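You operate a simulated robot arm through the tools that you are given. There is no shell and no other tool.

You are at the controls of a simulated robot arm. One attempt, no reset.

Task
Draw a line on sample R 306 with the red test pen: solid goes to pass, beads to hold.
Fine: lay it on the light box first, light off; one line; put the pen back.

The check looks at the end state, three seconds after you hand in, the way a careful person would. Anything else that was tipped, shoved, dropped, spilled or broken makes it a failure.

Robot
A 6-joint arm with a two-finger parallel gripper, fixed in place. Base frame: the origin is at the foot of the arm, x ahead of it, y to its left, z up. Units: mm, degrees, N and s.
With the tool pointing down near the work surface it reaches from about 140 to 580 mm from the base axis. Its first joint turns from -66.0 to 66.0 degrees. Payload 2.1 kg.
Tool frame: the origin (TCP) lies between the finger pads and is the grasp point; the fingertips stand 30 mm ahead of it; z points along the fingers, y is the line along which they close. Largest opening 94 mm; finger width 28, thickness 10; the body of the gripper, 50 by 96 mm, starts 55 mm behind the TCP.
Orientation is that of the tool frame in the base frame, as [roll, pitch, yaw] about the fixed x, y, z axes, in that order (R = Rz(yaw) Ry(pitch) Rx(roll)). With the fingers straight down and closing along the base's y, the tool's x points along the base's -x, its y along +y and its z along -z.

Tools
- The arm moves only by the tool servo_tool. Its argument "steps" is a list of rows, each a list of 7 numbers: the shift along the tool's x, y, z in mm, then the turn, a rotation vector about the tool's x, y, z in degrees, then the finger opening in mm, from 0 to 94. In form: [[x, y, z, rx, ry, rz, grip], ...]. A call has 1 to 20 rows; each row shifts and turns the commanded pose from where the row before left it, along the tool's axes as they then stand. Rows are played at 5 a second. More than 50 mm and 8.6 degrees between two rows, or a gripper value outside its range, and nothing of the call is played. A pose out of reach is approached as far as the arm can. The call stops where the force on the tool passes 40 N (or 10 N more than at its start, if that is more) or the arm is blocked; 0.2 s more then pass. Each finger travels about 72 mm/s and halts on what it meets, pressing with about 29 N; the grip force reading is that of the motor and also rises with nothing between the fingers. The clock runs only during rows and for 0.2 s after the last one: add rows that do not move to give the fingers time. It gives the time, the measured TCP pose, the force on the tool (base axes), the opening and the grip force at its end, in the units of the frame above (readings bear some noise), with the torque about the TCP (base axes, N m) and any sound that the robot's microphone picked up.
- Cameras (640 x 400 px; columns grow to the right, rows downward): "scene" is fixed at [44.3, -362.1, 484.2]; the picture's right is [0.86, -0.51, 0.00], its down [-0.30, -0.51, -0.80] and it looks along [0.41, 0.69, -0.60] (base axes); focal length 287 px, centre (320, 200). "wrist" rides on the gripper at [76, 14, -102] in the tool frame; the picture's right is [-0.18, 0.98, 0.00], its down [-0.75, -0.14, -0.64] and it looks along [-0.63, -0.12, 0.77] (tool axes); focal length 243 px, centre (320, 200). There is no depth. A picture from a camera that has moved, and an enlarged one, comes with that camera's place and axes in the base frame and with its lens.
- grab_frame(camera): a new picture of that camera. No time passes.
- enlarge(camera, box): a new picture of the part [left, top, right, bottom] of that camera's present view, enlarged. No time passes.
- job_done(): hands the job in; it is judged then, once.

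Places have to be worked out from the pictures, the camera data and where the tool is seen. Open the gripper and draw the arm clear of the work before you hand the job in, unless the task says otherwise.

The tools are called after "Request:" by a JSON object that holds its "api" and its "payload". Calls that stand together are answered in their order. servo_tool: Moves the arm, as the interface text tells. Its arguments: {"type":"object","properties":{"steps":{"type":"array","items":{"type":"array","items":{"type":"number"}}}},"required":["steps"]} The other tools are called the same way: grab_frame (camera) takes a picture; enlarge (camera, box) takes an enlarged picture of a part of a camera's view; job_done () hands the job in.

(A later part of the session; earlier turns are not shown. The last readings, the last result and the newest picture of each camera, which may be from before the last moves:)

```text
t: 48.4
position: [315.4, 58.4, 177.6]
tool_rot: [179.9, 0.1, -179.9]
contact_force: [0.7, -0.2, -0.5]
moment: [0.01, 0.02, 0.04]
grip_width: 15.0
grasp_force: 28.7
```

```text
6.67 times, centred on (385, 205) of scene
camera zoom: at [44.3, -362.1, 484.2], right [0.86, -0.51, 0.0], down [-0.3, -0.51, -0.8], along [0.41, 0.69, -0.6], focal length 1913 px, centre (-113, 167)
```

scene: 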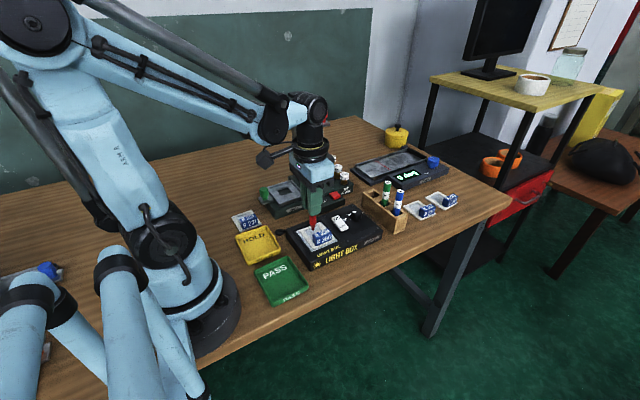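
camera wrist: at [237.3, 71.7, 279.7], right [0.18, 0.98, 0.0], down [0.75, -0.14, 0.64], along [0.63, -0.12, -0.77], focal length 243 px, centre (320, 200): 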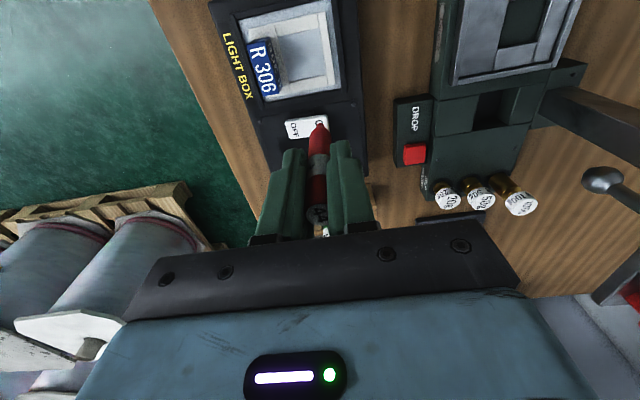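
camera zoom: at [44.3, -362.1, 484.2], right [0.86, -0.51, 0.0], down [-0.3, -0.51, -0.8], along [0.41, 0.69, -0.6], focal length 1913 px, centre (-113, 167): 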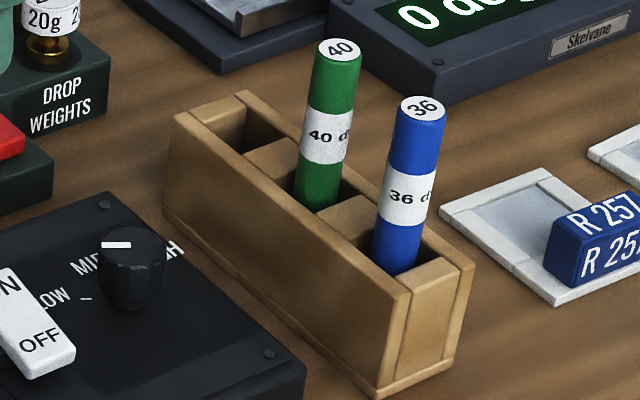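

The tip is a bare nib with no cap. I'll zoom hard on the film in case a faint or colourless trace is there.

Request:
{"api": "enlarge", "payload": {"camera": "wrist", "box": [288, 28, 342, 84]}}

Request:
{"api": "enlarge", "payload": {"camera": "scene", "box": [302, 222, 328, 240]}}

```text
7.14 times, centred on (315, 56) of wrist
camera zoom: at [237.3, 71.7, 279.7], right [0.18, 0.98, 0.0], down [0.75, -0.14, 0.64], along [0.63, -0.12, -0.77], focal length 1733 px, centre (356, 1229)
```

zoom: 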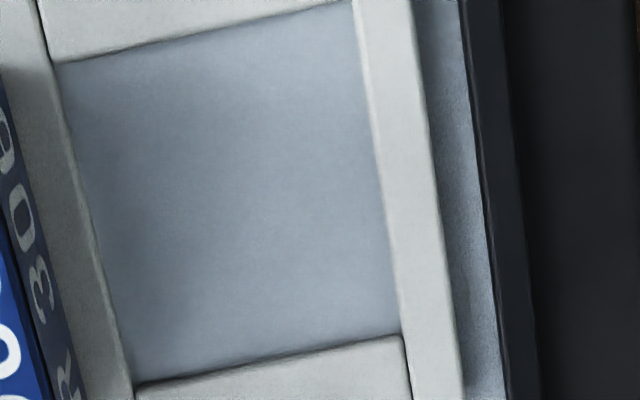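

```text
16.00 times, centred on (315, 231) of scene
camera zoom: at [44.3, -362.1, 484.2], right [0.86, -0.51, 0.0], down [-0.3, -0.51, -0.8], along [0.41, 0.69, -0.6], focal length 4592 px, centre (400, -296)
```

zoom: 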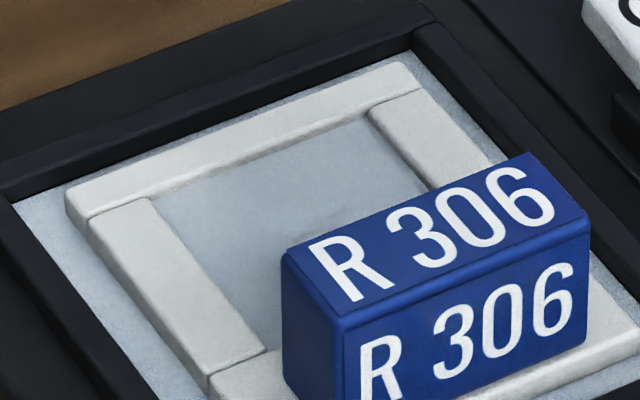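

The film is definitely clean. Before retrying, I need to know whether the pen is creeping in the grip, so I'll hold still for a second and compare the nib position.

Request:
{"api": "servo_tool", "payload": {"steps": [[0, 0, 0, 0, 0, 0, 8], [0, 0, 0, 0, 0, 0, 8], [0, 0, 0, 0, 0, 0, 8], [0, 0, 0, 0, 0, 0, 8], [0, 0, 0, 0, 0, 0, 8]]}}

Request:
{"api": "enlarge", "payload": {"camera": "wrist", "box": [295, 110, 345, 150]}}

Request:
{"api": "enlarge", "payload": {"camera": "wrist", "box": [270, 110, 370, 240]}}

```text
t: 49.6
position: [315.5, 58.9, 177.9]
tool_rot: [180.0, 0.1, -180.0]
contact_force: [-0.7, 0.4, -0.2]
moment: [0.01, -0.02, 0.0]
grip_width: 15.0
grasp_force: 29.6
```

```text
10.00 times, centred on (320, 130) of wrist
camera zoom: at [237.2, 71.7, 279.7], right [0.18, 0.98, 0.0], down [0.75, -0.14, 0.64], along [0.63, -0.12, -0.77], focal length 2426 px, centre (320, 900)
```

zoom: 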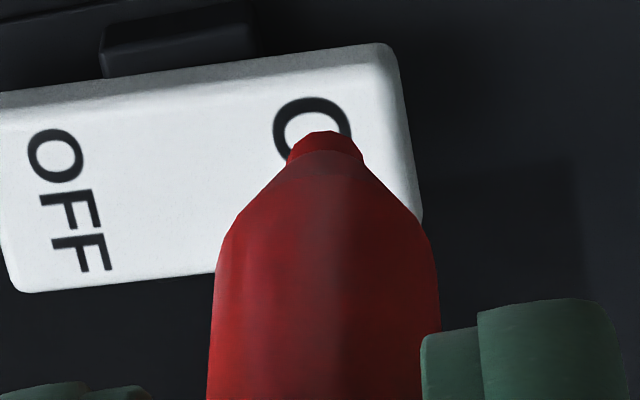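

```text
3.08 times, centred on (320, 175) of wrist
camera zoom: at [237.2, 71.7, 279.7], right [0.18, 0.98, 0.0], down [0.75, -0.14, 0.64], along [0.63, -0.12, -0.77], focal length 746 px, centre (320, 277)
```

zoom: 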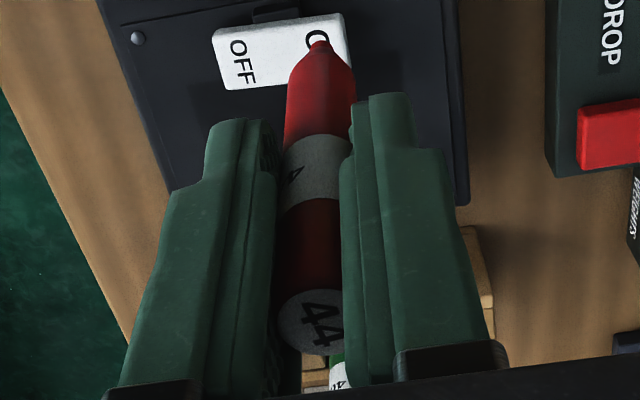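

No creep at rest: the nib position is identical. My earlier contact was hesitant and uneven, so I'll redo it as one clean, quicker stroke at light pressure. First I'll return over the start point, just above the film.

Request:
{"api": "servo_tool", "payload": {"steps": [[20, 2, 0, 0, 0, 0, 8], [20, 2, 0, 0, 0, 0, 8], [0, 0, 18, 0, 0, 0, 8], [0, 0, 16, 0, 0, 0, 8], [0, 0, 12, 0, 0, 0, 8], [0, 0, 6, 0, 0, 0, 8], [0, 0, 2, 0, 0, 0, 8], [0, 0, 0, 0, 0, 0, 8]]}}

Request:
{"api": "enlarge", "payload": {"camera": "scene", "box": [302, 218, 322, 234]}}

Request:
{"api": "enlarge", "payload": {"camera": "wrist", "box": [312, 110, 340, 130]}}

```text
t: 51.4
position: [275.4, 61.8, 121.7]
tool_rot: [179.9, 0.0, 180.0]
contact_force: [0.1, 0.0, -0.3]
moment: [-0.01, 0.03, -0.01]
grip_width: 15.1
grasp_force: 29.2
```

```text
16.00 times, centred on (312, 226) of scene
camera zoom: at [44.3, -362.1, 484.2], right [0.86, -0.51, 0.0], down [-0.3, -0.51, -0.8], along [0.41, 0.69, -0.6], focal length 4592 px, centre (448, -216)
```

zoom: 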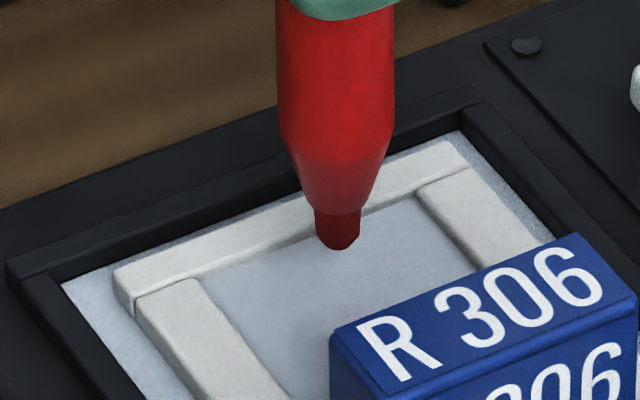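

```text
16.00 times, centred on (326, 120) of wrist
camera zoom: at [197.9, 75.4, 225.2], right [0.18, 0.98, 0.0], down [0.75, -0.14, 0.64], along [0.63, -0.12, -0.77], focal length 3882 px, centre (224, 1480)
```

zoom: 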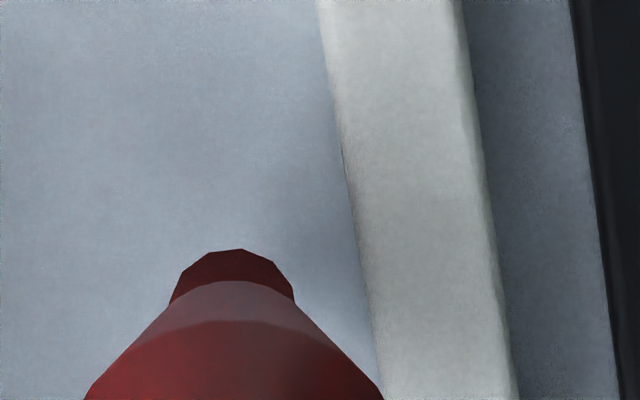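

By the scene view the nib is about 3–4 mm above the film. I'll lower 2.5 mm and check force.

Request:
{"api": "servo_tool", "payload": {"steps": [[0, 0, 1.0, 0, 0, 0, 8], [0, 0, 1.0, 0, 0, 0, 8], [0, 0, 0.5, 0, 0, 0, 8], [0, 0, 0, 0, 0, 0, 8]]}}

Request:
{"api": "enlarge", "payload": {"camera": "scene", "box": [302, 218, 322, 234]}}

```text
t: 52.4
position: [276.6, 61.4, 120.1]
tool_rot: [180.0, 0.0, 180.0]
contact_force: [-0.3, 0.5, -0.7]
moment: [-0.04, 0.0, 0.0]
grip_width: 15.0
grasp_force: 29.0
```

```text
16.00 times, centred on (312, 226) of scene
camera zoom: at [44.3, -362.1, 484.2], right [0.86, -0.51, 0.0], down [-0.3, -0.51, -0.8], along [0.41, 0.69, -0.6], focal length 4592 px, centre (448, -216)
```

zoom: 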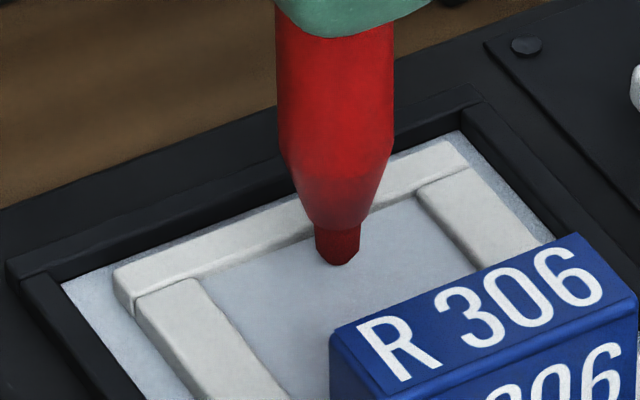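

The nib is about 1 mm above the film now. I'll touch down in fine steps.

Request:
{"api": "servo_tool", "payload": {"steps": [[0, 0, 0.4, 0, 0, 0, 8], [0, 0, 0.4, 0, 0, 0, 8], [0, 0, 0, 0, 0, 0, 8]]}}

Request:
{"api": "enlarge", "payload": {"camera": "scene", "box": [302, 218, 322, 234]}}

```text
t: 53.2
position: [275.8, 64.2, 118.4]
tool_rot: [179.9, -0.1, -180.0]
contact_force: [-0.1, 0.2, -0.2]
moment: [-0.02, -0.01, -0.02]
grip_width: 14.7
grasp_force: 29.2
```

```text
16.00 times, centred on (312, 226) of scene
camera zoom: at [44.3, -362.1, 484.2], right [0.86, -0.51, 0.0], down [-0.3, -0.51, -0.8], along [0.41, 0.69, -0.6], focal length 4592 px, centre (448, -216)
```

zoom: 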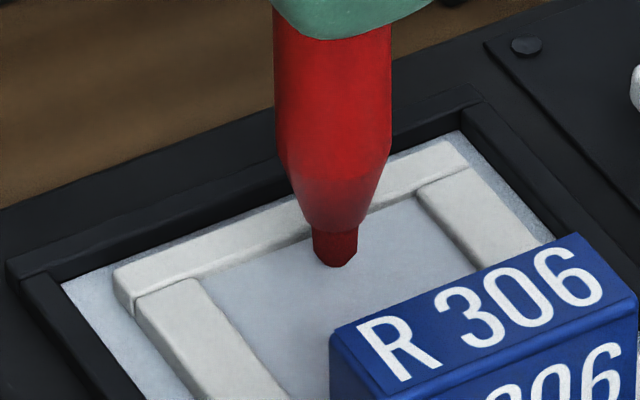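

Still just above. One more 0.5 mm.

Request:
{"api": "servo_tool", "payload": {"steps": [[0, 0, 0.3, 0, 0, 0, 8], [0, 0, 0.2, 0, 0, 0, 8], [0, 0, 0, 0, 0, 0, 8]]}}

Request:
{"api": "enlarge", "payload": {"camera": "scene", "box": [302, 218, 322, 234]}}

```text
t: 54.0
position: [274.2, 63.3, 118.5]
tool_rot: [179.8, 0.0, 179.9]
contact_force: [-0.2, 1.2, 5.4]
moment: [-0.06, -0.03, 0.03]
grip_width: 14.8
grasp_force: 29.1
```

```text
16.00 times, centred on (312, 226) of scene
camera zoom: at [44.3, -362.1, 484.2], right [0.86, -0.51, 0.0], down [-0.3, -0.51, -0.8], along [0.41, 0.69, -0.6], focal length 4592 px, centre (448, -216)
```

zoom: 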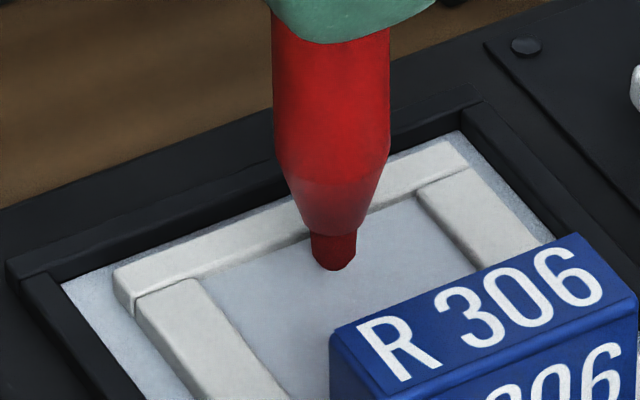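

Good clean contact at 5.4 N with negligible moment. Now one smooth, quicker stroke of 24 mm along −y with a slight initial feed.

Request:
{"api": "servo_tool", "payload": {"steps": [[0, -4, 0.15, 0, 0, 0, 8], [0, -4, 0.1, 0, 0, 0, 8], [0, -4, 0.05, 0, 0, 0, 8], [0, -4, 0.05, 0, 0, 0, 8], [0, -4, 0, 0, 0, 0, 8], [0, -4, 0, 0, 0, 0, 8]]}}

Request:
{"api": "enlarge", "payload": {"camera": "wrist", "box": [290, 90, 370, 140]}}

Request:
{"api": "enlarge", "payload": {"camera": "scene", "box": [302, 218, 322, 234]}}

```text
t: 55.4
position: [275.3, 36.8, 117.4]
tool_rot: [-180.0, 0.1, -180.0]
contact_force: [0.1, 1.4, 5.2]
moment: [0.19, -0.03, -0.01]
grip_width: 14.8
grasp_force: 29.0
```

```text
8.00 times, centred on (330, 115) of wrist
camera zoom: at [197.3, 50.3, 220.5], right [0.18, 0.98, 0.0], down [0.75, -0.14, 0.64], along [0.63, -0.12, -0.77], focal length 1941 px, centre (240, 880)
```

zoom: 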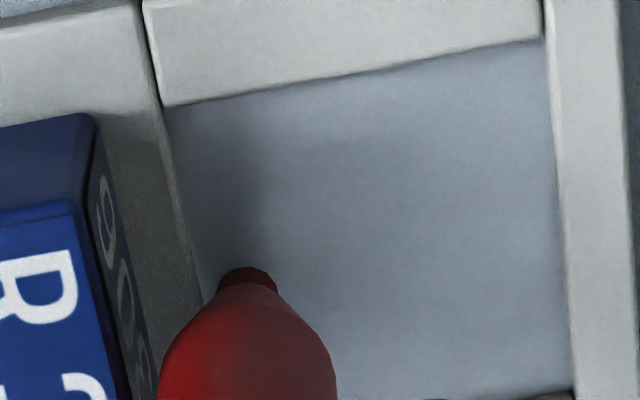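

```text
16.00 times, centred on (312, 226) of scene
camera zoom: at [44.3, -362.1, 484.2], right [0.86, -0.51, 0.0], down [-0.3, -0.51, -0.8], along [0.41, 0.69, -0.6], focal length 4592 px, centre (448, -216)
```

zoom: 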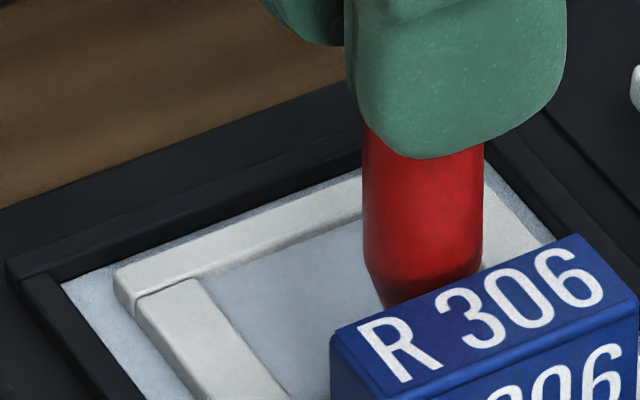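

The stroke ended with steady 5 N contact. I'll lift off cleanly and see whether the line appears.

Request:
{"api": "servo_tool", "payload": {"steps": [[0, 0, -4, 0, 0, 0, 8], [0, 0, -10, 0, 0, 0, 8], [0, 0, -16, 0, 0, 0, 8], [-10, 5, -20, 0, 0, 0, 8], [-20, 10, -10, 0, 0, 0, 8], [-10, 5, 0, 0, 0, 0, 8], [0, 0, 0, 0, 0, 0, 8]]}}

Request:
{"api": "enlarge", "payload": {"camera": "wrist", "box": [250, 10, 370, 100]}}

Request:
{"api": "enlarge", "payload": {"camera": "scene", "box": [295, 210, 345, 245]}}

```text
t: 57.0
position: [315.8, 58.6, 178.6]
tool_rot: [179.9, -0.1, 180.0]
contact_force: [-0.4, 0.3, 0.1]
moment: [-0.04, 0.01, 0.0]
grip_width: 14.7
grasp_force: 29.2
```

```text
4.44 times, centred on (310, 55) of wrist
camera zoom: at [238.3, 71.9, 280.9], right [0.18, 0.98, 0.0], down [0.75, -0.14, 0.64], along [0.63, -0.12, -0.77], focal length 1078 px, centre (364, 844)
```

zoom: 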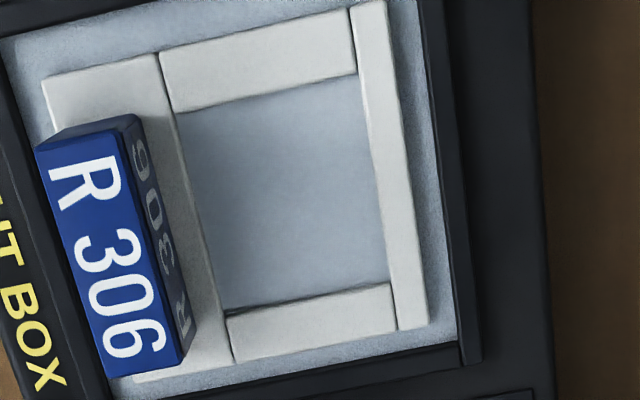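

```text
11.43 times, centred on (320, 228) of scene
camera zoom: at [44.3, -362.1, 484.2], right [0.86, -0.51, 0.0], down [-0.3, -0.51, -0.8], along [0.41, 0.69, -0.6], focal length 3280 px, centre (320, -114)
```

zoom: 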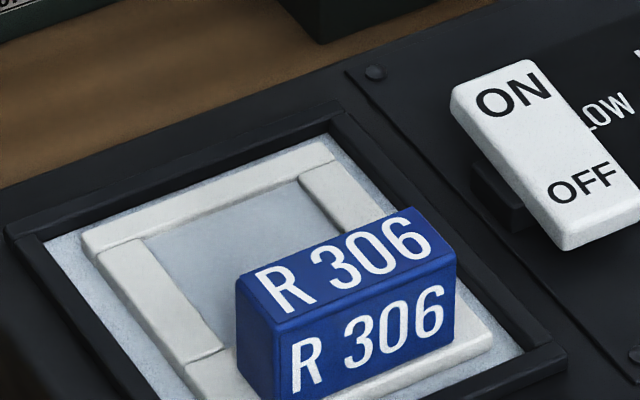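

Still nothing obvious in red. The ink may be nearly clear, so I'll zoom as far as possible on the stroke path for any glossy or faint trace.

Request:
{"api": "enlarge", "payload": {"camera": "wrist", "box": [290, 30, 330, 55]}}

Request:
{"api": "enlarge", "payload": {"camera": "wrist", "box": [290, 50, 340, 82]}}

Request:
{"api": "enlarge", "payload": {"camera": "scene", "box": [306, 222, 326, 236]}}

```text
16.00 times, centred on (310, 42) of wrist
camera zoom: at [238.3, 71.9, 280.9], right [0.18, 0.98, 0.0], down [0.75, -0.14, 0.64], along [0.63, -0.12, -0.77], focal length 3882 px, centre (480, 2720)
```

zoom: 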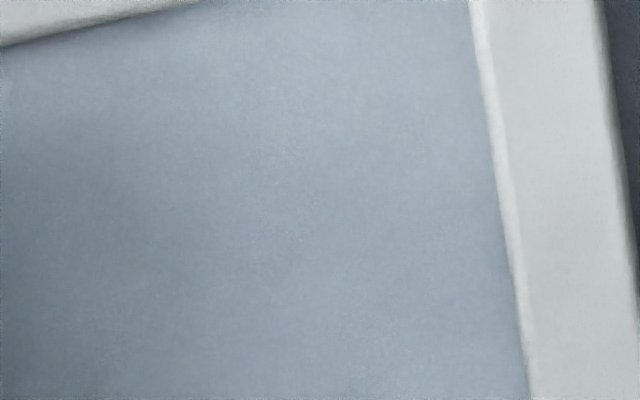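

```text
12.50 times, centred on (315, 66) of wrist
camera zoom: at [238.3, 71.9, 280.9], right [0.18, 0.98, 0.0], down [0.75, -0.14, 0.64], along [0.63, -0.12, -0.77], focal length 3033 px, centre (382, 1875)
```

zoom: 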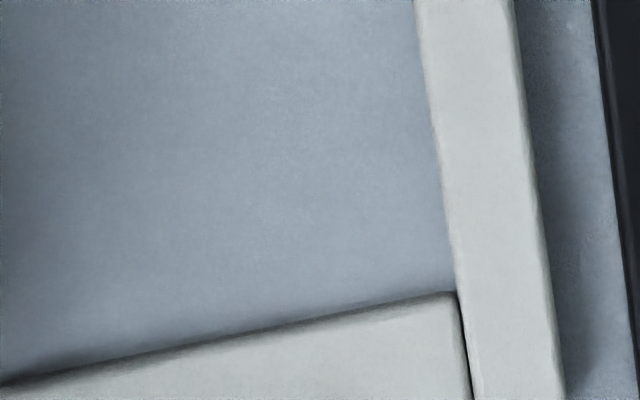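

```text
16.00 times, centred on (316, 229) of scene
camera zoom: at [44.3, -362.1, 484.2], right [0.86, -0.51, 0.0], down [-0.3, -0.51, -0.8], along [0.41, 0.69, -0.6], focal length 4592 px, centre (384, -264)
```

zoom: 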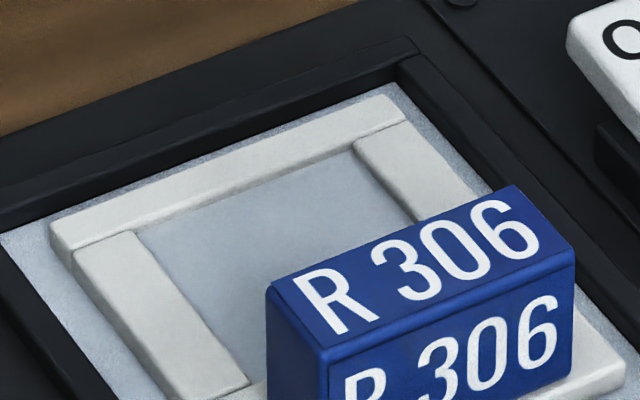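

There is no trace at all, though the stroke had real contact at about 5 N. Perhaps the pen only lays ink with a much lighter touch, so I'll retry gently and return to just above the start point.

Request:
{"api": "servo_tool", "payload": {"steps": [[20, 2, 0, 0, 0, 0, 8], [20, 2, 0, 0, 0, 0, 8], [0, 0, 20, 0, 0, 0, 8], [0, 0, 18, 0, 0, 0, 8], [0, 0, 12, 0, 0, 0, 8], [0, 0, 6, 0, 0, 0, 8], [0, 0, 2, 0, 0, 0, 8], [0, 0, 0, 0, 0, 0, 8]]}}

Request:
{"api": "enlarge", "payload": {"camera": "scene", "box": [302, 218, 322, 234]}}

Request:
{"api": "enlarge", "payload": {"camera": "wrist", "box": [270, 60, 370, 150]}}

```text
t: 58.8
position: [275.0, 62.1, 120.6]
tool_rot: [179.9, 0.0, -179.9]
contact_force: [0.3, -1.1, -0.4]
moment: [0.03, -0.02, 0.02]
grip_width: 14.9
grasp_force: 29.0
```

```text
16.00 times, centred on (312, 226) of scene
camera zoom: at [44.3, -362.1, 484.2], right [0.86, -0.51, 0.0], down [-0.3, -0.51, -0.8], along [0.41, 0.69, -0.6], focal length 4592 px, centre (448, -216)
```

zoom: 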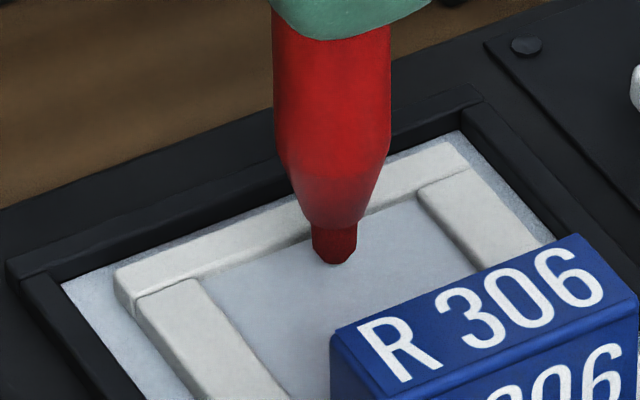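

```text
4.44 times, centred on (320, 105) of wrist
camera zoom: at [197.3, 75.6, 221.9], right [0.18, 0.98, 0.0], down [0.75, -0.14, 0.64], along [0.63, -0.12, -0.77], focal length 1078 px, centre (320, 622)
```

zoom: 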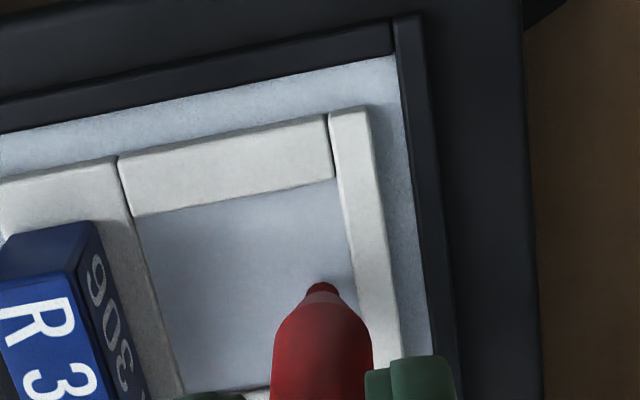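

The nib is about 1.3 mm above contact. Fine approach in 0.2–0.3 mm steps, aiming for 1–2 N only.

Request:
{"api": "servo_tool", "payload": {"steps": [[0, 0, 0.3, 0, 0, 0, 8], [0, 0, 0.3, 0, 0, 0, 8], [0, 0, 0.3, 0, 0, 0, 8], [0, 0, 0, 0, 0, 0, 8]]}}

```text
t: 59.8
position: [275.2, 63.2, 118.1]
tool_rot: [180.0, -0.1, 180.0]
contact_force: [0.5, -0.4, -0.3]
moment: [-0.01, 0.0, 0.02]
grip_width: 14.8
grasp_force: 28.8
```

No contact yet; stepping 0.2 mm more.

Request:
{"api": "servo_tool", "payload": {"steps": [[0, 0, 0.1, 0, 0, 0, 8], [0, 0, 0.1, 0, 0, 0, 8], [0, 0, 0, 0, 0, 0, 8]]}}

Request:
{"api": "enlarge", "payload": {"camera": "scene", "box": [302, 218, 322, 234]}}

```text
t: 60.6
position: [276.3, 63.2, 119.1]
tool_rot: [179.9, 0.0, -180.0]
contact_force: [-0.1, 0.8, -0.3]
moment: [0.0, -0.06, -0.01]
grip_width: 15.1
grasp_force: 29.4
```

```text
16.00 times, centred on (312, 226) of scene
camera zoom: at [44.3, -362.1, 484.2], right [0.86, -0.51, 0.0], down [-0.3, -0.51, -0.8], along [0.41, 0.69, -0.6], focal length 4592 px, centre (448, -216)
```

zoom: 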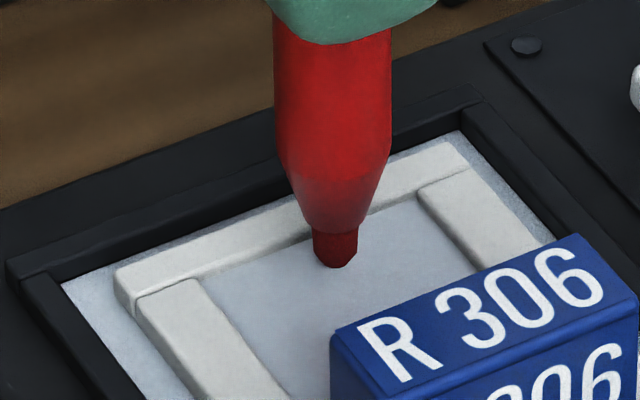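

Slightly lower again, by 0.2 mm.

Request:
{"api": "servo_tool", "payload": {"steps": [[0, 0, 0.1, 0, 0, 0, 8], [0, 0, 0.1, 0, 0, 0, 8], [0, 0, 0, 0, 0, 0, 8]]}}

```text
t: 61.4
position: [275.3, 62.4, 118.0]
tool_rot: [179.9, 0.0, 180.0]
contact_force: [0.2, 0.0, 0.0]
moment: [0.03, 0.0, 0.0]
grip_width: 14.9
grasp_force: 29.0
```

Still free. Another 0.2 mm.

Request:
{"api": "servo_tool", "payload": {"steps": [[0, 0, 0.1, 0, 0, 0, 8], [0, 0, 0.1, 0, 0, 0, 8], [0, 0, 0, 0, 0, 0, 8]]}}

Request:
{"api": "enlarge", "payload": {"camera": "wrist", "box": [312, 110, 340, 130]}}

Request:
{"api": "enlarge", "payload": {"camera": "scene", "box": [302, 218, 322, 234]}}

```text
t: 62.2
position: [275.5, 62.3, 118.2]
tool_rot: [-180.0, 0.0, -180.0]
contact_force: [0.4, -0.3, -1.0]
moment: [-0.01, 0.01, 0.02]
grip_width: 14.6
grasp_force: 28.6
```

```text
16.00 times, centred on (326, 120) of wrist
camera zoom: at [197.5, 75.6, 220.6], right [0.18, 0.98, 0.0], down [0.75, -0.14, 0.64], along [0.63, -0.12, -0.77], focal length 3882 px, centre (224, 1480)
```

zoom: 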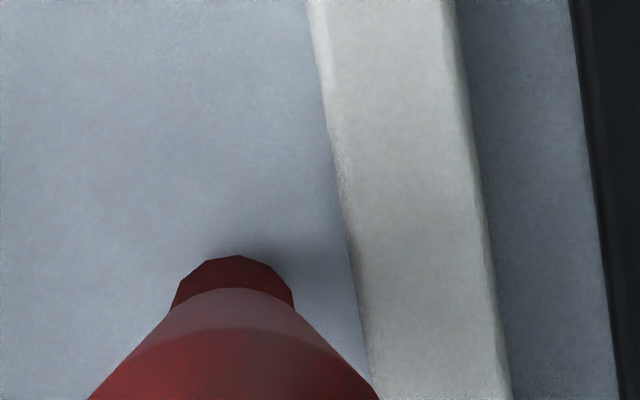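

```text
16.00 times, centred on (312, 226) of scene
camera zoom: at [44.3, -362.1, 484.2], right [0.86, -0.51, 0.0], down [-0.3, -0.51, -0.8], along [0.41, 0.69, -0.6], focal length 4592 px, centre (448, -216)
```

zoom: 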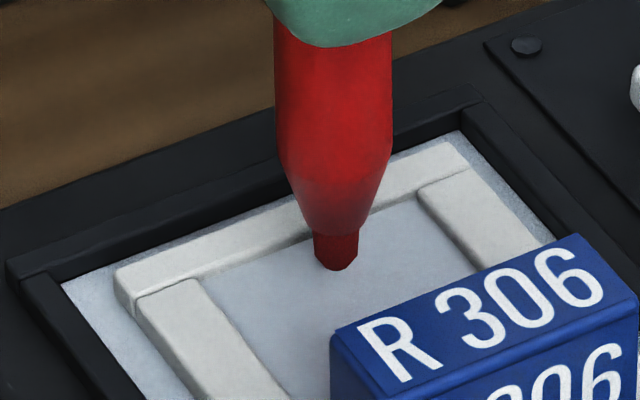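

The nib is right at the surface (same height as the earlier touch). Adding 0.15 mm.

Request:
{"api": "servo_tool", "payload": {"steps": [[0, 0, 0.15, 0, 0, 0, 8], [0, 0, 0, 0, 0, 0, 8]]}}

```text
t: 62.8
position: [275.4, 63.0, 119.0]
tool_rot: [180.0, 0.0, 180.0]
contact_force: [-0.7, 0.6, 0.7]
moment: [0.02, 0.0, 0.0]
grip_width: 14.6
grasp_force: 28.9
```

Fz is creeping up at about 0.7 N; one more 0.15 mm.

Request:
{"api": "servo_tool", "payload": {"steps": [[0, 0, 0.15, 0, 0, 0, 8], [0, 0, 0, 0, 0, 0, 8]]}}

```text
t: 63.4
position: [275.1, 61.7, 118.8]
tool_rot: [179.9, -0.1, -180.0]
contact_force: [0.8, -0.7, -0.4]
moment: [0.06, 0.0, 0.0]
grip_width: 14.8
grasp_force: 29.0
```

That is still noise level; another 0.2 mm.

Request:
{"api": "servo_tool", "payload": {"steps": [[0, 0, 0.2, 0, 0, 0, 8], [0, 0, 0, 0, 0, 0, 8]]}}

Request:
{"api": "enlarge", "payload": {"camera": "scene", "box": [302, 218, 322, 234]}}

```text
t: 64.0
position: [275.1, 62.9, 117.4]
tool_rot: [180.0, -0.1, -180.0]
contact_force: [0.1, 0.2, 3.6]
moment: [0.04, -0.02, 0.0]
grip_width: 14.7
grasp_force: 28.5
```

```text
16.00 times, centred on (312, 226) of scene
camera zoom: at [44.3, -362.1, 484.2], right [0.86, -0.51, 0.0], down [-0.3, -0.51, -0.8], along [0.41, 0.69, -0.6], focal length 4592 px, centre (448, -216)
```

zoom: 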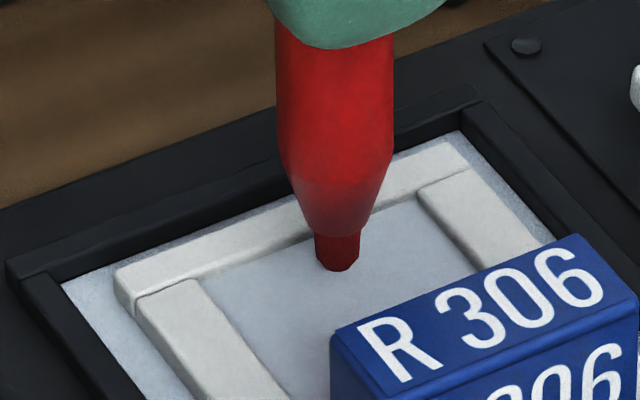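

Clean light contact at 3.6 N. I'll drag at 10 mm/s without feed for 8 mm and check.

Request:
{"api": "servo_tool", "payload": {"steps": [[0, -2, 0.03, 0, 0, 0, 8], [0, -2, 0.03, 0, 0, 0, 8], [0, -2, 0.03, 0, 0, 0, 8], [0, -2, 0.03, 0, 0, 0, 8]]}}

Request:
{"api": "enlarge", "payload": {"camera": "wrist", "box": [280, 80, 370, 150]}}

Request:
{"api": "enlarge", "payload": {"camera": "scene", "box": [302, 218, 322, 234]}}

```text
t: 65.0
position: [275.1, 53.7, 118.6]
tool_rot: [-180.0, 0.0, -179.9]
contact_force: [0.6, -0.3, 0.0]
moment: [0.01, 0.01, 0.0]
grip_width: 14.5
grasp_force: 28.8
```

```text
5.71 times, centred on (325, 115) of wrist
camera zoom: at [197.4, 67.7, 220.6], right [0.18, 0.98, 0.0], down [0.75, -0.14, 0.64], along [0.63, -0.12, -0.77], focal length 1386 px, centre (291, 686)
```

zoom: 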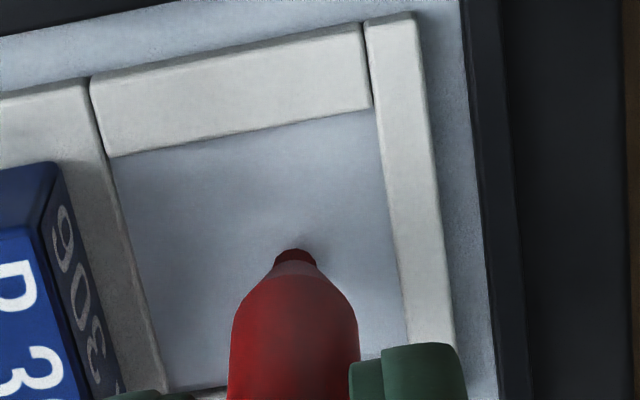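

```text
16.00 times, centred on (312, 226) of scene
camera zoom: at [44.3, -362.1, 484.2], right [0.86, -0.51, 0.0], down [-0.3, -0.51, -0.8], along [0.41, 0.69, -0.6], focal length 4592 px, centre (448, -216)
```

zoom: 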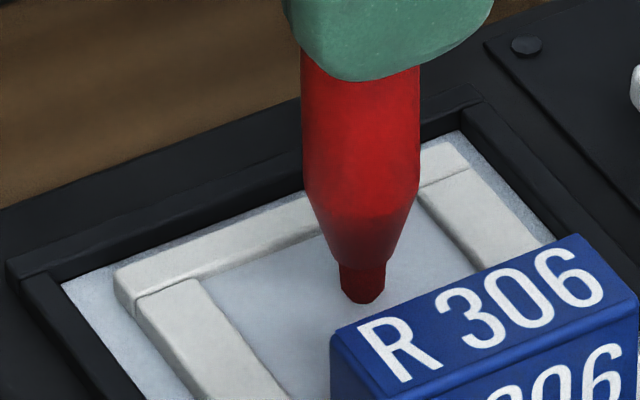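

Force vanished again mid-window, so the 62 mm start may be catching the frame edge with the pen's body. I'm now mid-window, where only the film can stop the nib, so I'll lower here until it presses.

Request:
{"api": "servo_tool", "payload": {"steps": [[0, 0, 0.2, 0, 0, 0, 8], [0, 0, 0.2, 0, 0, 0, 8], [0, 0, 0, 0, 0, 0, 8]]}}

Request:
{"api": "enlarge", "payload": {"camera": "scene", "box": [302, 218, 322, 234]}}

```text
t: 65.8
position: [275.2, 53.8, 118.1]
tool_rot: [179.9, 0.0, 180.0]
contact_force: [-0.7, -0.6, 16.7]
moment: [-0.12, 0.04, -0.01]
grip_width: 14.7
grasp_force: 28.9
```

```text
16.00 times, centred on (312, 226) of scene
camera zoom: at [44.3, -362.1, 484.2], right [0.86, -0.51, 0.0], down [-0.3, -0.51, -0.8], along [0.41, 0.69, -0.6], focal length 4592 px, centre (448, -216)
```

zoom: 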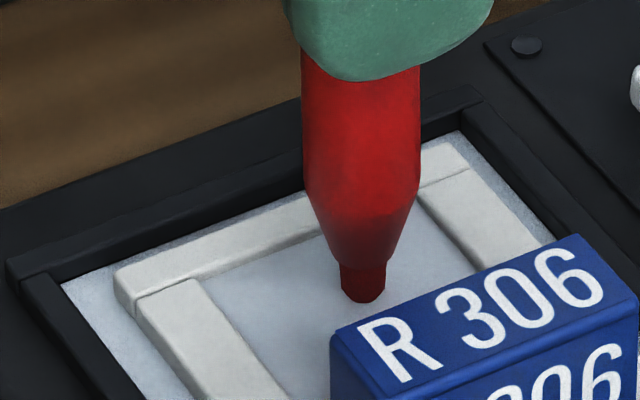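

Pressing 0.4 mm mid-window gives 17 N, so the nib truly is on the film there and slides at the same height everywhere. Perhaps the trace needs firm contact and speed together. I'll draw from here at 25 mm/s with pressure maintained and check.

Request:
{"api": "servo_tool", "payload": {"steps": [[0, -4, 0.05, 0, 0, 0, 8], [0, -5, 0.08, 0, 0, 0, 8], [0, -5, 0.05, 0, 0, 0, 8]]}}

Request:
{"api": "enlarge", "payload": {"camera": "wrist", "box": [280, 80, 370, 150]}}

Request:
{"api": "grab_frame", "payload": {"camera": "wrist"}}

```text
t: 66.6
position: [275.2, 40.7, 118.4]
tool_rot: [179.9, 0.1, 180.0]
contact_force: [1.3, 4.6, 11.9]
moment: [0.33, -0.09, -0.02]
grip_width: 14.8
grasp_force: 28.3
```

```text
5.71 times, centred on (325, 115) of wrist
camera zoom: at [197.3, 53.6, 220.1], right [0.18, 0.98, 0.0], down [0.75, -0.14, 0.64], along [0.63, -0.12, -0.77], focal length 1386 px, centre (291, 686)
```

zoom: 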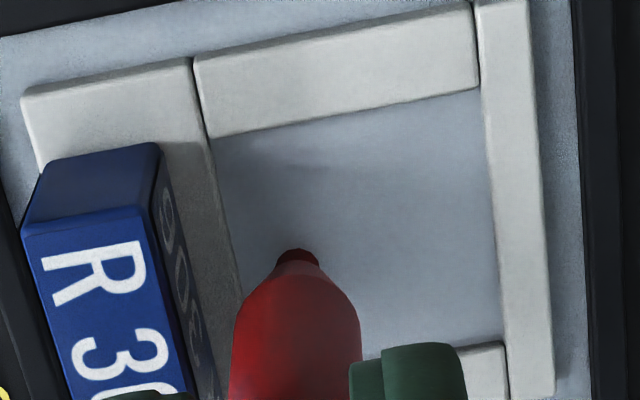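

```text
taken
camera wrist: at [197.3, 53.6, 220.1], right [0.18, 0.98, 0.0], down [0.75, -0.14, 0.64], along [0.63, -0.12, -0.77], focal length 243 px, centre (320, 200)
```

wrist: 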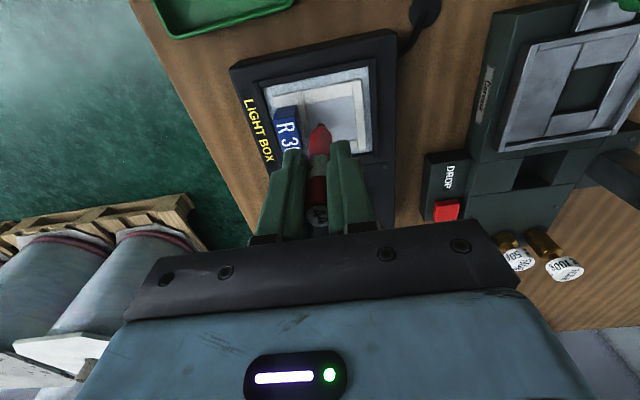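

Firm, moving contact (12 N with matching friction) and still nothing visible. I'll lift clear again and view the film from another angle, plus the rack slot, for clues.

Request:
{"api": "servo_tool", "payload": {"steps": [[0, 0, -4, 0, 0, 0, 8], [0, 0, -10, 0, 0, 0, 8], [0, 0, -18, 0, 0, 0, 8], [0, 0, -28, 0, 0, 0, 8], [20, 20, -20, 0, 0, 0, 8], [20, 30, 0, 0, 0, 0, 8], [10, 30, 0, 0, 0, 0, 8], [0, 0, 0, 0, 0, 0, 8]]}}

Request:
{"api": "grab_frame", "payload": {"camera": "wrist"}}

Request:
{"api": "enlarge", "payload": {"camera": "scene", "box": [290, 205, 350, 250]}}

Request:
{"api": "enlarge", "payload": {"camera": "scene", "box": [355, 170, 415, 240]}}

```text
t: 68.4
position: [225.4, 120.0, 197.2]
tool_rot: [179.9, 0.0, 180.0]
contact_force: [0.5, -1.1, -0.2]
moment: [0.05, 0.02, 0.03]
grip_width: 14.7
grasp_force: 28.7
```

```text
taken
camera wrist: at [147.1, 133.8, 299.4], right [0.18, 0.98, 0.0], down [0.75, -0.14, 0.64], along [0.63, -0.12, -0.77], focal length 243 px, centre (320, 200)
```

wrist: 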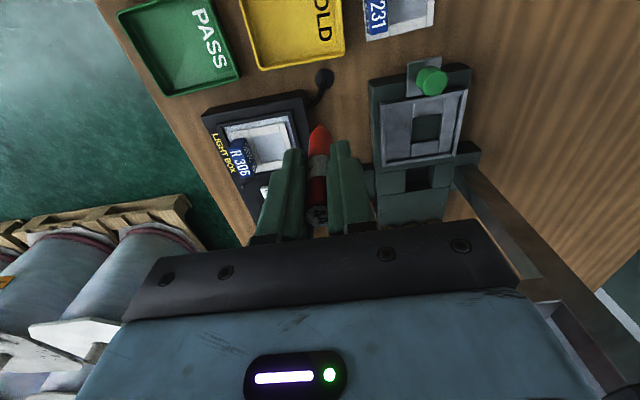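

```text
8.89 times, centred on (320, 228) of scene
camera zoom: at [44.3, -362.1, 484.2], right [0.86, -0.51, 0.0], down [-0.3, -0.51, -0.8], along [0.41, 0.69, -0.6], focal length 2551 px, centre (320, -44)
```

zoom: 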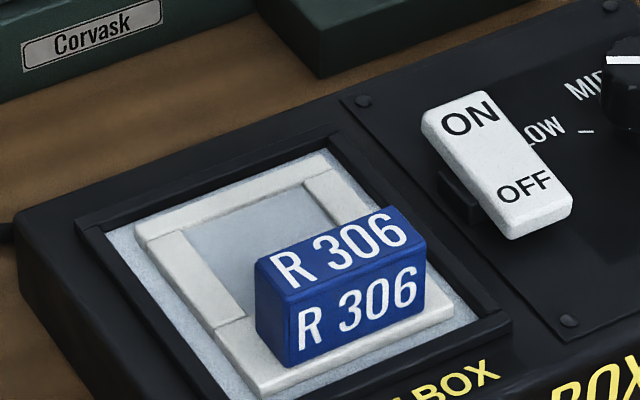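

```text
5.71 times, centred on (385, 205) of scene
camera zoom: at [44.3, -362.1, 484.2], right [0.86, -0.51, 0.0], down [-0.3, -0.51, -0.8], along [0.41, 0.69, -0.6], focal length 1640 px, centre (-51, 171)
```

zoom: 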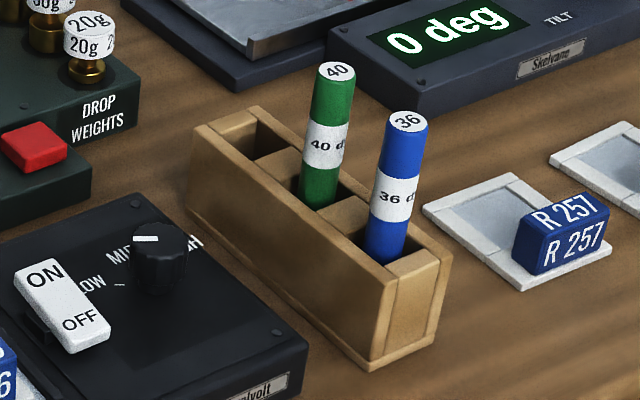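

I'll enlarge the film from this new viewpoint.

Request:
{"api": "enlarge", "payload": {"camera": "wrist", "box": [220, 105, 310, 180]}}

Request:
{"api": "enlarge", "payload": {"camera": "wrist", "box": [245, 125, 300, 165]}}

Request:
{"api": "enlarge", "payload": {"camera": "wrist", "box": [295, 115, 345, 155]}}

```text
5.33 times, centred on (265, 142) of wrist
camera zoom: at [147.1, 133.8, 299.4], right [0.18, 0.98, 0.0], down [0.75, -0.14, 0.64], along [0.63, -0.12, -0.77], focal length 1294 px, centre (613, 507)
```

zoom: 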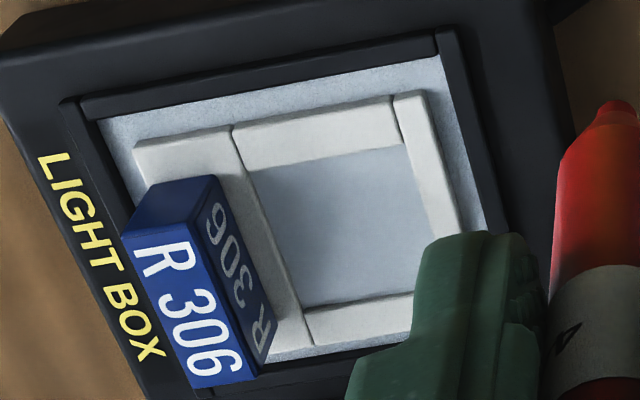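

```text
10.00 times, centred on (272, 145) of wrist
camera zoom: at [147.1, 133.8, 299.4], right [0.18, 0.98, 0.0], down [0.75, -0.14, 0.64], along [0.63, -0.12, -0.77], focal length 2426 px, centre (795, 750)
```

zoom: 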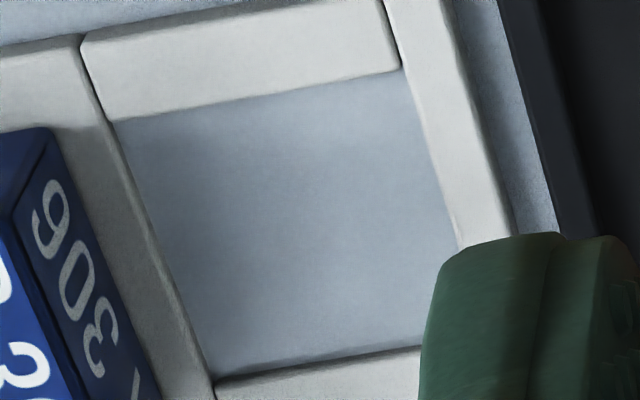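

```text
10.00 times, centred on (320, 135) of wrist
camera zoom: at [147.1, 133.8, 299.4], right [0.18, 0.98, 0.0], down [0.75, -0.14, 0.64], along [0.63, -0.12, -0.77], focal length 2426 px, centre (320, 850)
```

zoom: 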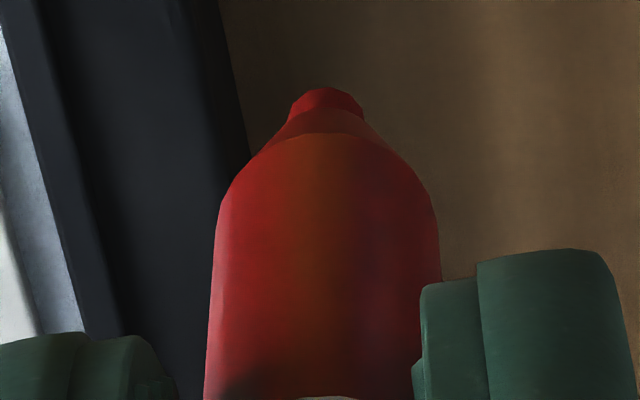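

The film is unmarked. One more hypothesis: inking may depend on nib height rather than force. I'll return over mid-window and scan strokes at slightly different heights around the contact plane.

Request:
{"api": "servo_tool", "payload": {"steps": [[-20, -26, 0, 0, 0, 0, 8], [-20, -26, 0, 0, 0, 0, 8], [-10, -10, 20, 0, 0, 0, 8], [0, 0, 24, 0, 0, 0, 8], [0, 0, 18, 0, 0, 0, 8], [0, 0, 10, 0, 0, 0, 8], [0, 0, 5, 0, 0, 0, 8], [0, 0, 0, 0, 0, 0, 8]]}}

Request:
{"api": "enlarge", "payload": {"camera": "scene", "box": [302, 218, 322, 234]}}

```text
t: 70.2
position: [274.9, 60.0, 120.4]
tool_rot: [179.9, 0.0, -180.0]
contact_force: [-0.5, -0.2, -0.7]
moment: [-0.03, 0.03, 0.03]
grip_width: 14.7
grasp_force: 29.0
```

```text
16.00 times, centred on (312, 226) of scene
camera zoom: at [44.3, -362.1, 484.2], right [0.86, -0.51, 0.0], down [-0.3, -0.51, -0.8], along [0.41, 0.69, -0.6], focal length 4592 px, centre (448, -216)
```

zoom: 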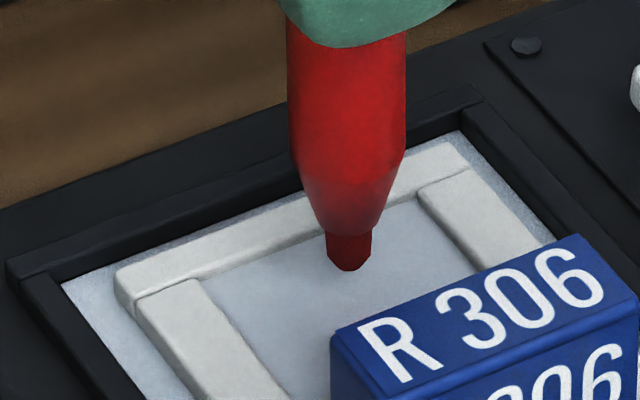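

The nib is about 3 mm above contact. I'll sweep sideways at descending heights, roughly 2.3, 1.8 and 1.3 mm above, and look.

Request:
{"api": "servo_tool", "payload": {"steps": [[0, 0, 1.0, 0, 0, 0, 8], [0, -3, 0, 0, 0, 0, 8], [0, -3, 0, 0, 0, 0, 8], [0, 0, 0.5, 0, 0, 0, 8], [0, 3, 0, 0, 0, 0, 8], [0, 3, 0, 0, 0, 0, 8], [0, 0, 0.5, 0, 0, 0, 8], [0, -3, 0, 0, 0, 0, 8], [0, -3, 0, 0, 0, 0, 8], [0, 0, 0, 0, 0, 0, 8]]}}

Request:
{"api": "enlarge", "payload": {"camera": "wrist", "box": [280, 80, 370, 150]}}

Request:
{"api": "enlarge", "payload": {"camera": "scene", "box": [302, 218, 322, 234]}}

```text
t: 72.4
position: [275.5, 52.0, 117.4]
tool_rot: [179.9, -0.1, -179.9]
contact_force: [-0.2, 0.4, -0.4]
moment: [0.0, -0.02, -0.02]
grip_width: 14.4
grasp_force: 28.7
```

```text
5.71 times, centred on (325, 115) of wrist
camera zoom: at [197.6, 64.9, 220.6], right [0.18, 0.98, 0.0], down [0.75, -0.14, 0.64], along [0.63, -0.12, -0.77], focal length 1386 px, centre (291, 686)
```

zoom: 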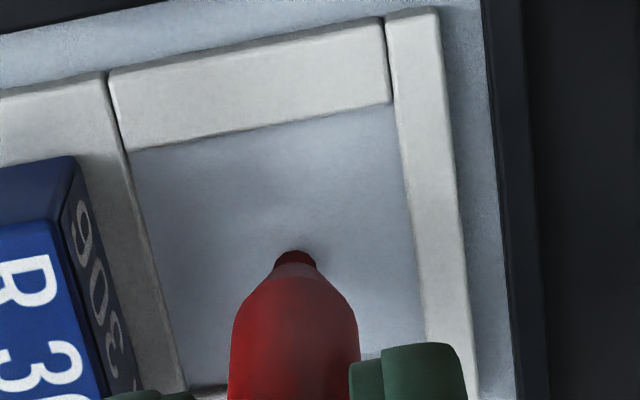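

```text
16.00 times, centred on (312, 226) of scene
camera zoom: at [44.3, -362.1, 484.2], right [0.86, -0.51, 0.0], down [-0.3, -0.51, -0.8], along [0.41, 0.69, -0.6], focal length 4592 px, centre (448, -216)
```

zoom: 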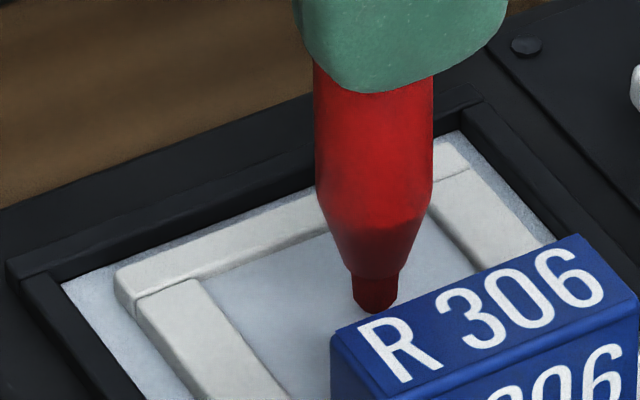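

No ink at any height either. Before more attempts I'll scan the rest of the workspace for unexpected marks or changed states.

Request:
{"api": "grab_frame", "payload": {"camera": "scene"}}

Request:
{"api": "enlarge", "payload": {"camera": "scene", "box": [200, 170, 330, 290]}}

Request:
{"api": "enlarge", "payload": {"camera": "scene", "box": [325, 200, 385, 260]}}

```text
taken
```

scene: 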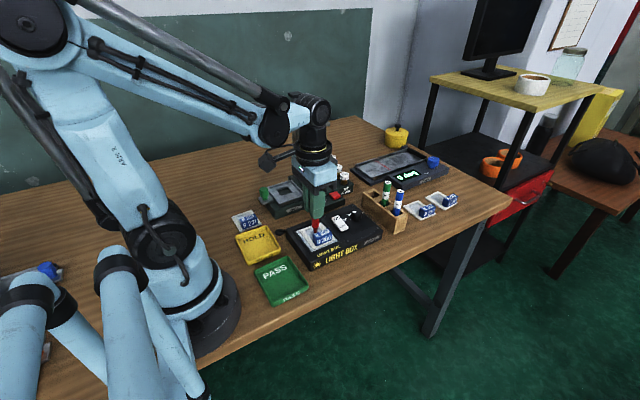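

```text
3.33 times, centred on (265, 230) of scene
camera zoom: at [44.3, -362.1, 484.2], right [0.86, -0.51, 0.0], down [-0.3, -0.51, -0.8], along [0.41, 0.69, -0.6], focal length 957 px, centre (503, 100)
```

zoom: 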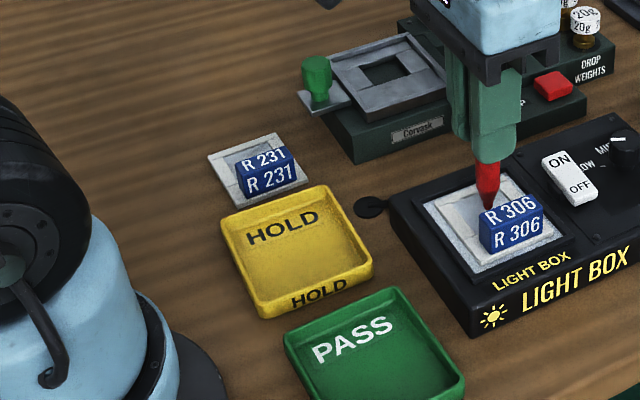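

```text
6.67 times, centred on (355, 230) of scene
camera zoom: at [44.3, -362.1, 484.2], right [0.86, -0.51, 0.0], down [-0.3, -0.51, -0.8], along [0.41, 0.69, -0.6], focal length 1913 px, centre (87, 0)
```

zoom: 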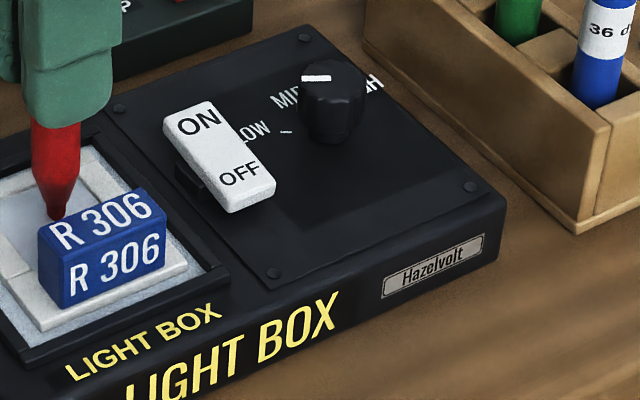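

Nothing is disturbed and the light is off. I'll try one brisk stroke across most of the window with assured pressure throughout. First I'll move back to y≈63 and make contact.

Request:
{"api": "servo_tool", "payload": {"steps": [[0, 0, -2, 0, 0, 0, 8], [0, 5.5, 0, 0, 0, 0, 8], [0, 5.5, 0, 0, 0, 0, 8], [0, 0, 1.0, 0, 0, 0, 8], [0, 0, 0.6, 0, 0, 0, 8], [0, 0, 0.3, 0, 0, 0, 8], [0, 0, 0, 0, 0, 0, 8]]}}

Request:
{"api": "servo_tool", "payload": {"steps": [[0, 0, 0.2, 0, 0, 0, 8], [0, 0, 0.1, 0, 0, 0, 8], [0, 0, 0, 0, 0, 0, 8]]}}

```text
t: 74.0
position: [276.0, 63.2, 118.7]
tool_rot: [179.9, 0.0, -180.0]
contact_force: [1.1, 0.0, -0.4]
moment: [0.0, -0.02, 0.01]
grip_width: 14.7
grasp_force: 29.1
```

```text
t: 74.8
position: [275.9, 63.6, 119.7]
tool_rot: [179.9, 0.1, -180.0]
contact_force: [-1.1, -0.8, -0.4]
moment: [0.01, 0.02, 0.0]
grip_width: 14.6
grasp_force: 29.2
```

Not yet in contact; stepping lower.

Request:
{"api": "servo_tool", "payload": {"steps": [[0, 0, 0.2, 0, 0, 0, 8], [0, 0, 0.1, 0, 0, 0, 8], [0, 0, 0, 0, 0, 0, 8]]}}

Request:
{"api": "enlarge", "payload": {"camera": "wrist", "box": [300, 105, 340, 130]}}

```text
t: 75.6
position: [275.6, 63.3, 118.2]
tool_rot: [179.8, 0.0, -180.0]
contact_force: [0.1, -0.1, -0.6]
moment: [0.01, -0.03, 0.03]
grip_width: 14.9
grasp_force: 28.9
```

```text
16.00 times, centred on (320, 118) of wrist
camera zoom: at [197.8, 76.7, 220.5], right [0.18, 0.98, 0.0], down [0.75, -0.14, 0.64], along [0.63, -0.12, -0.77], focal length 3882 px, centre (320, 1520)
```

zoom: 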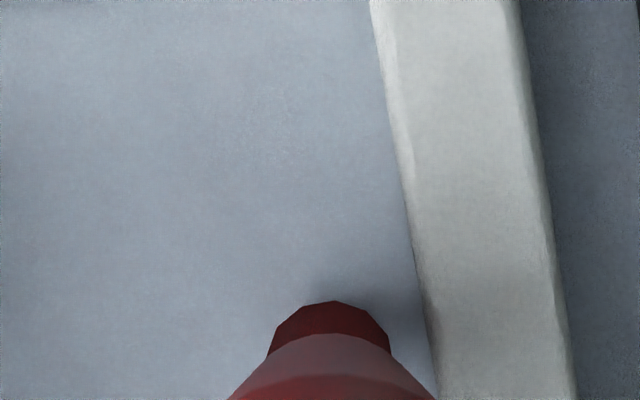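

Nearly there; another 0.3 mm.

Request:
{"api": "servo_tool", "payload": {"steps": [[0, 0, 0.2, 0, 0, 0, 8], [0, 0, 0.1, 0, 0, 0, 8], [0, 0, 0, 0, 0, 0, 8]]}}

```text
t: 76.4
position: [274.3, 61.9, 117.9]
tool_rot: [179.9, 0.0, 180.0]
contact_force: [0.4, 0.3, 0.2]
moment: [0.02, -0.02, 0.01]
grip_width: 14.7
grasp_force: 28.8
```

Continuing down 0.3 mm.

Request:
{"api": "servo_tool", "payload": {"steps": [[0, 0, 0.2, 0, 0, 0, 8], [0, 0, 0.1, 0, 0, 0, 8], [0, 0, 0, 0, 0, 0, 8]]}}

Request:
{"api": "enlarge", "payload": {"camera": "scene", "box": [302, 218, 322, 234]}}

```text
t: 77.2
position: [276.0, 62.7, 118.5]
tool_rot: [179.9, 0.0, -180.0]
contact_force: [-1.4, -1.4, 17.0]
moment: [-0.09, 0.09, 0.03]
grip_width: 14.7
grasp_force: 28.6
```

```text
16.00 times, centred on (312, 226) of scene
camera zoom: at [44.3, -362.1, 484.2], right [0.86, -0.51, 0.0], down [-0.3, -0.51, -0.8], along [0.41, 0.69, -0.6], focal length 4592 px, centre (448, -216)
```

zoom: 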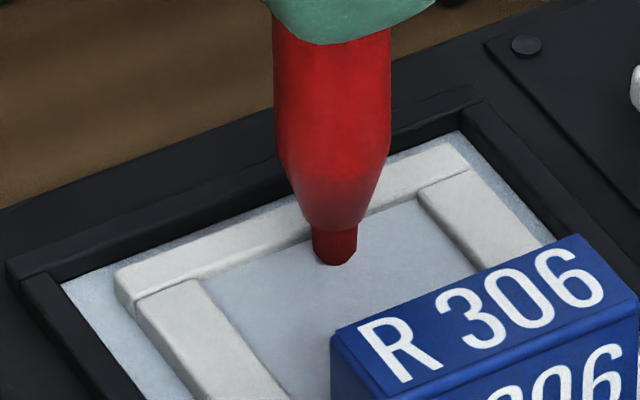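

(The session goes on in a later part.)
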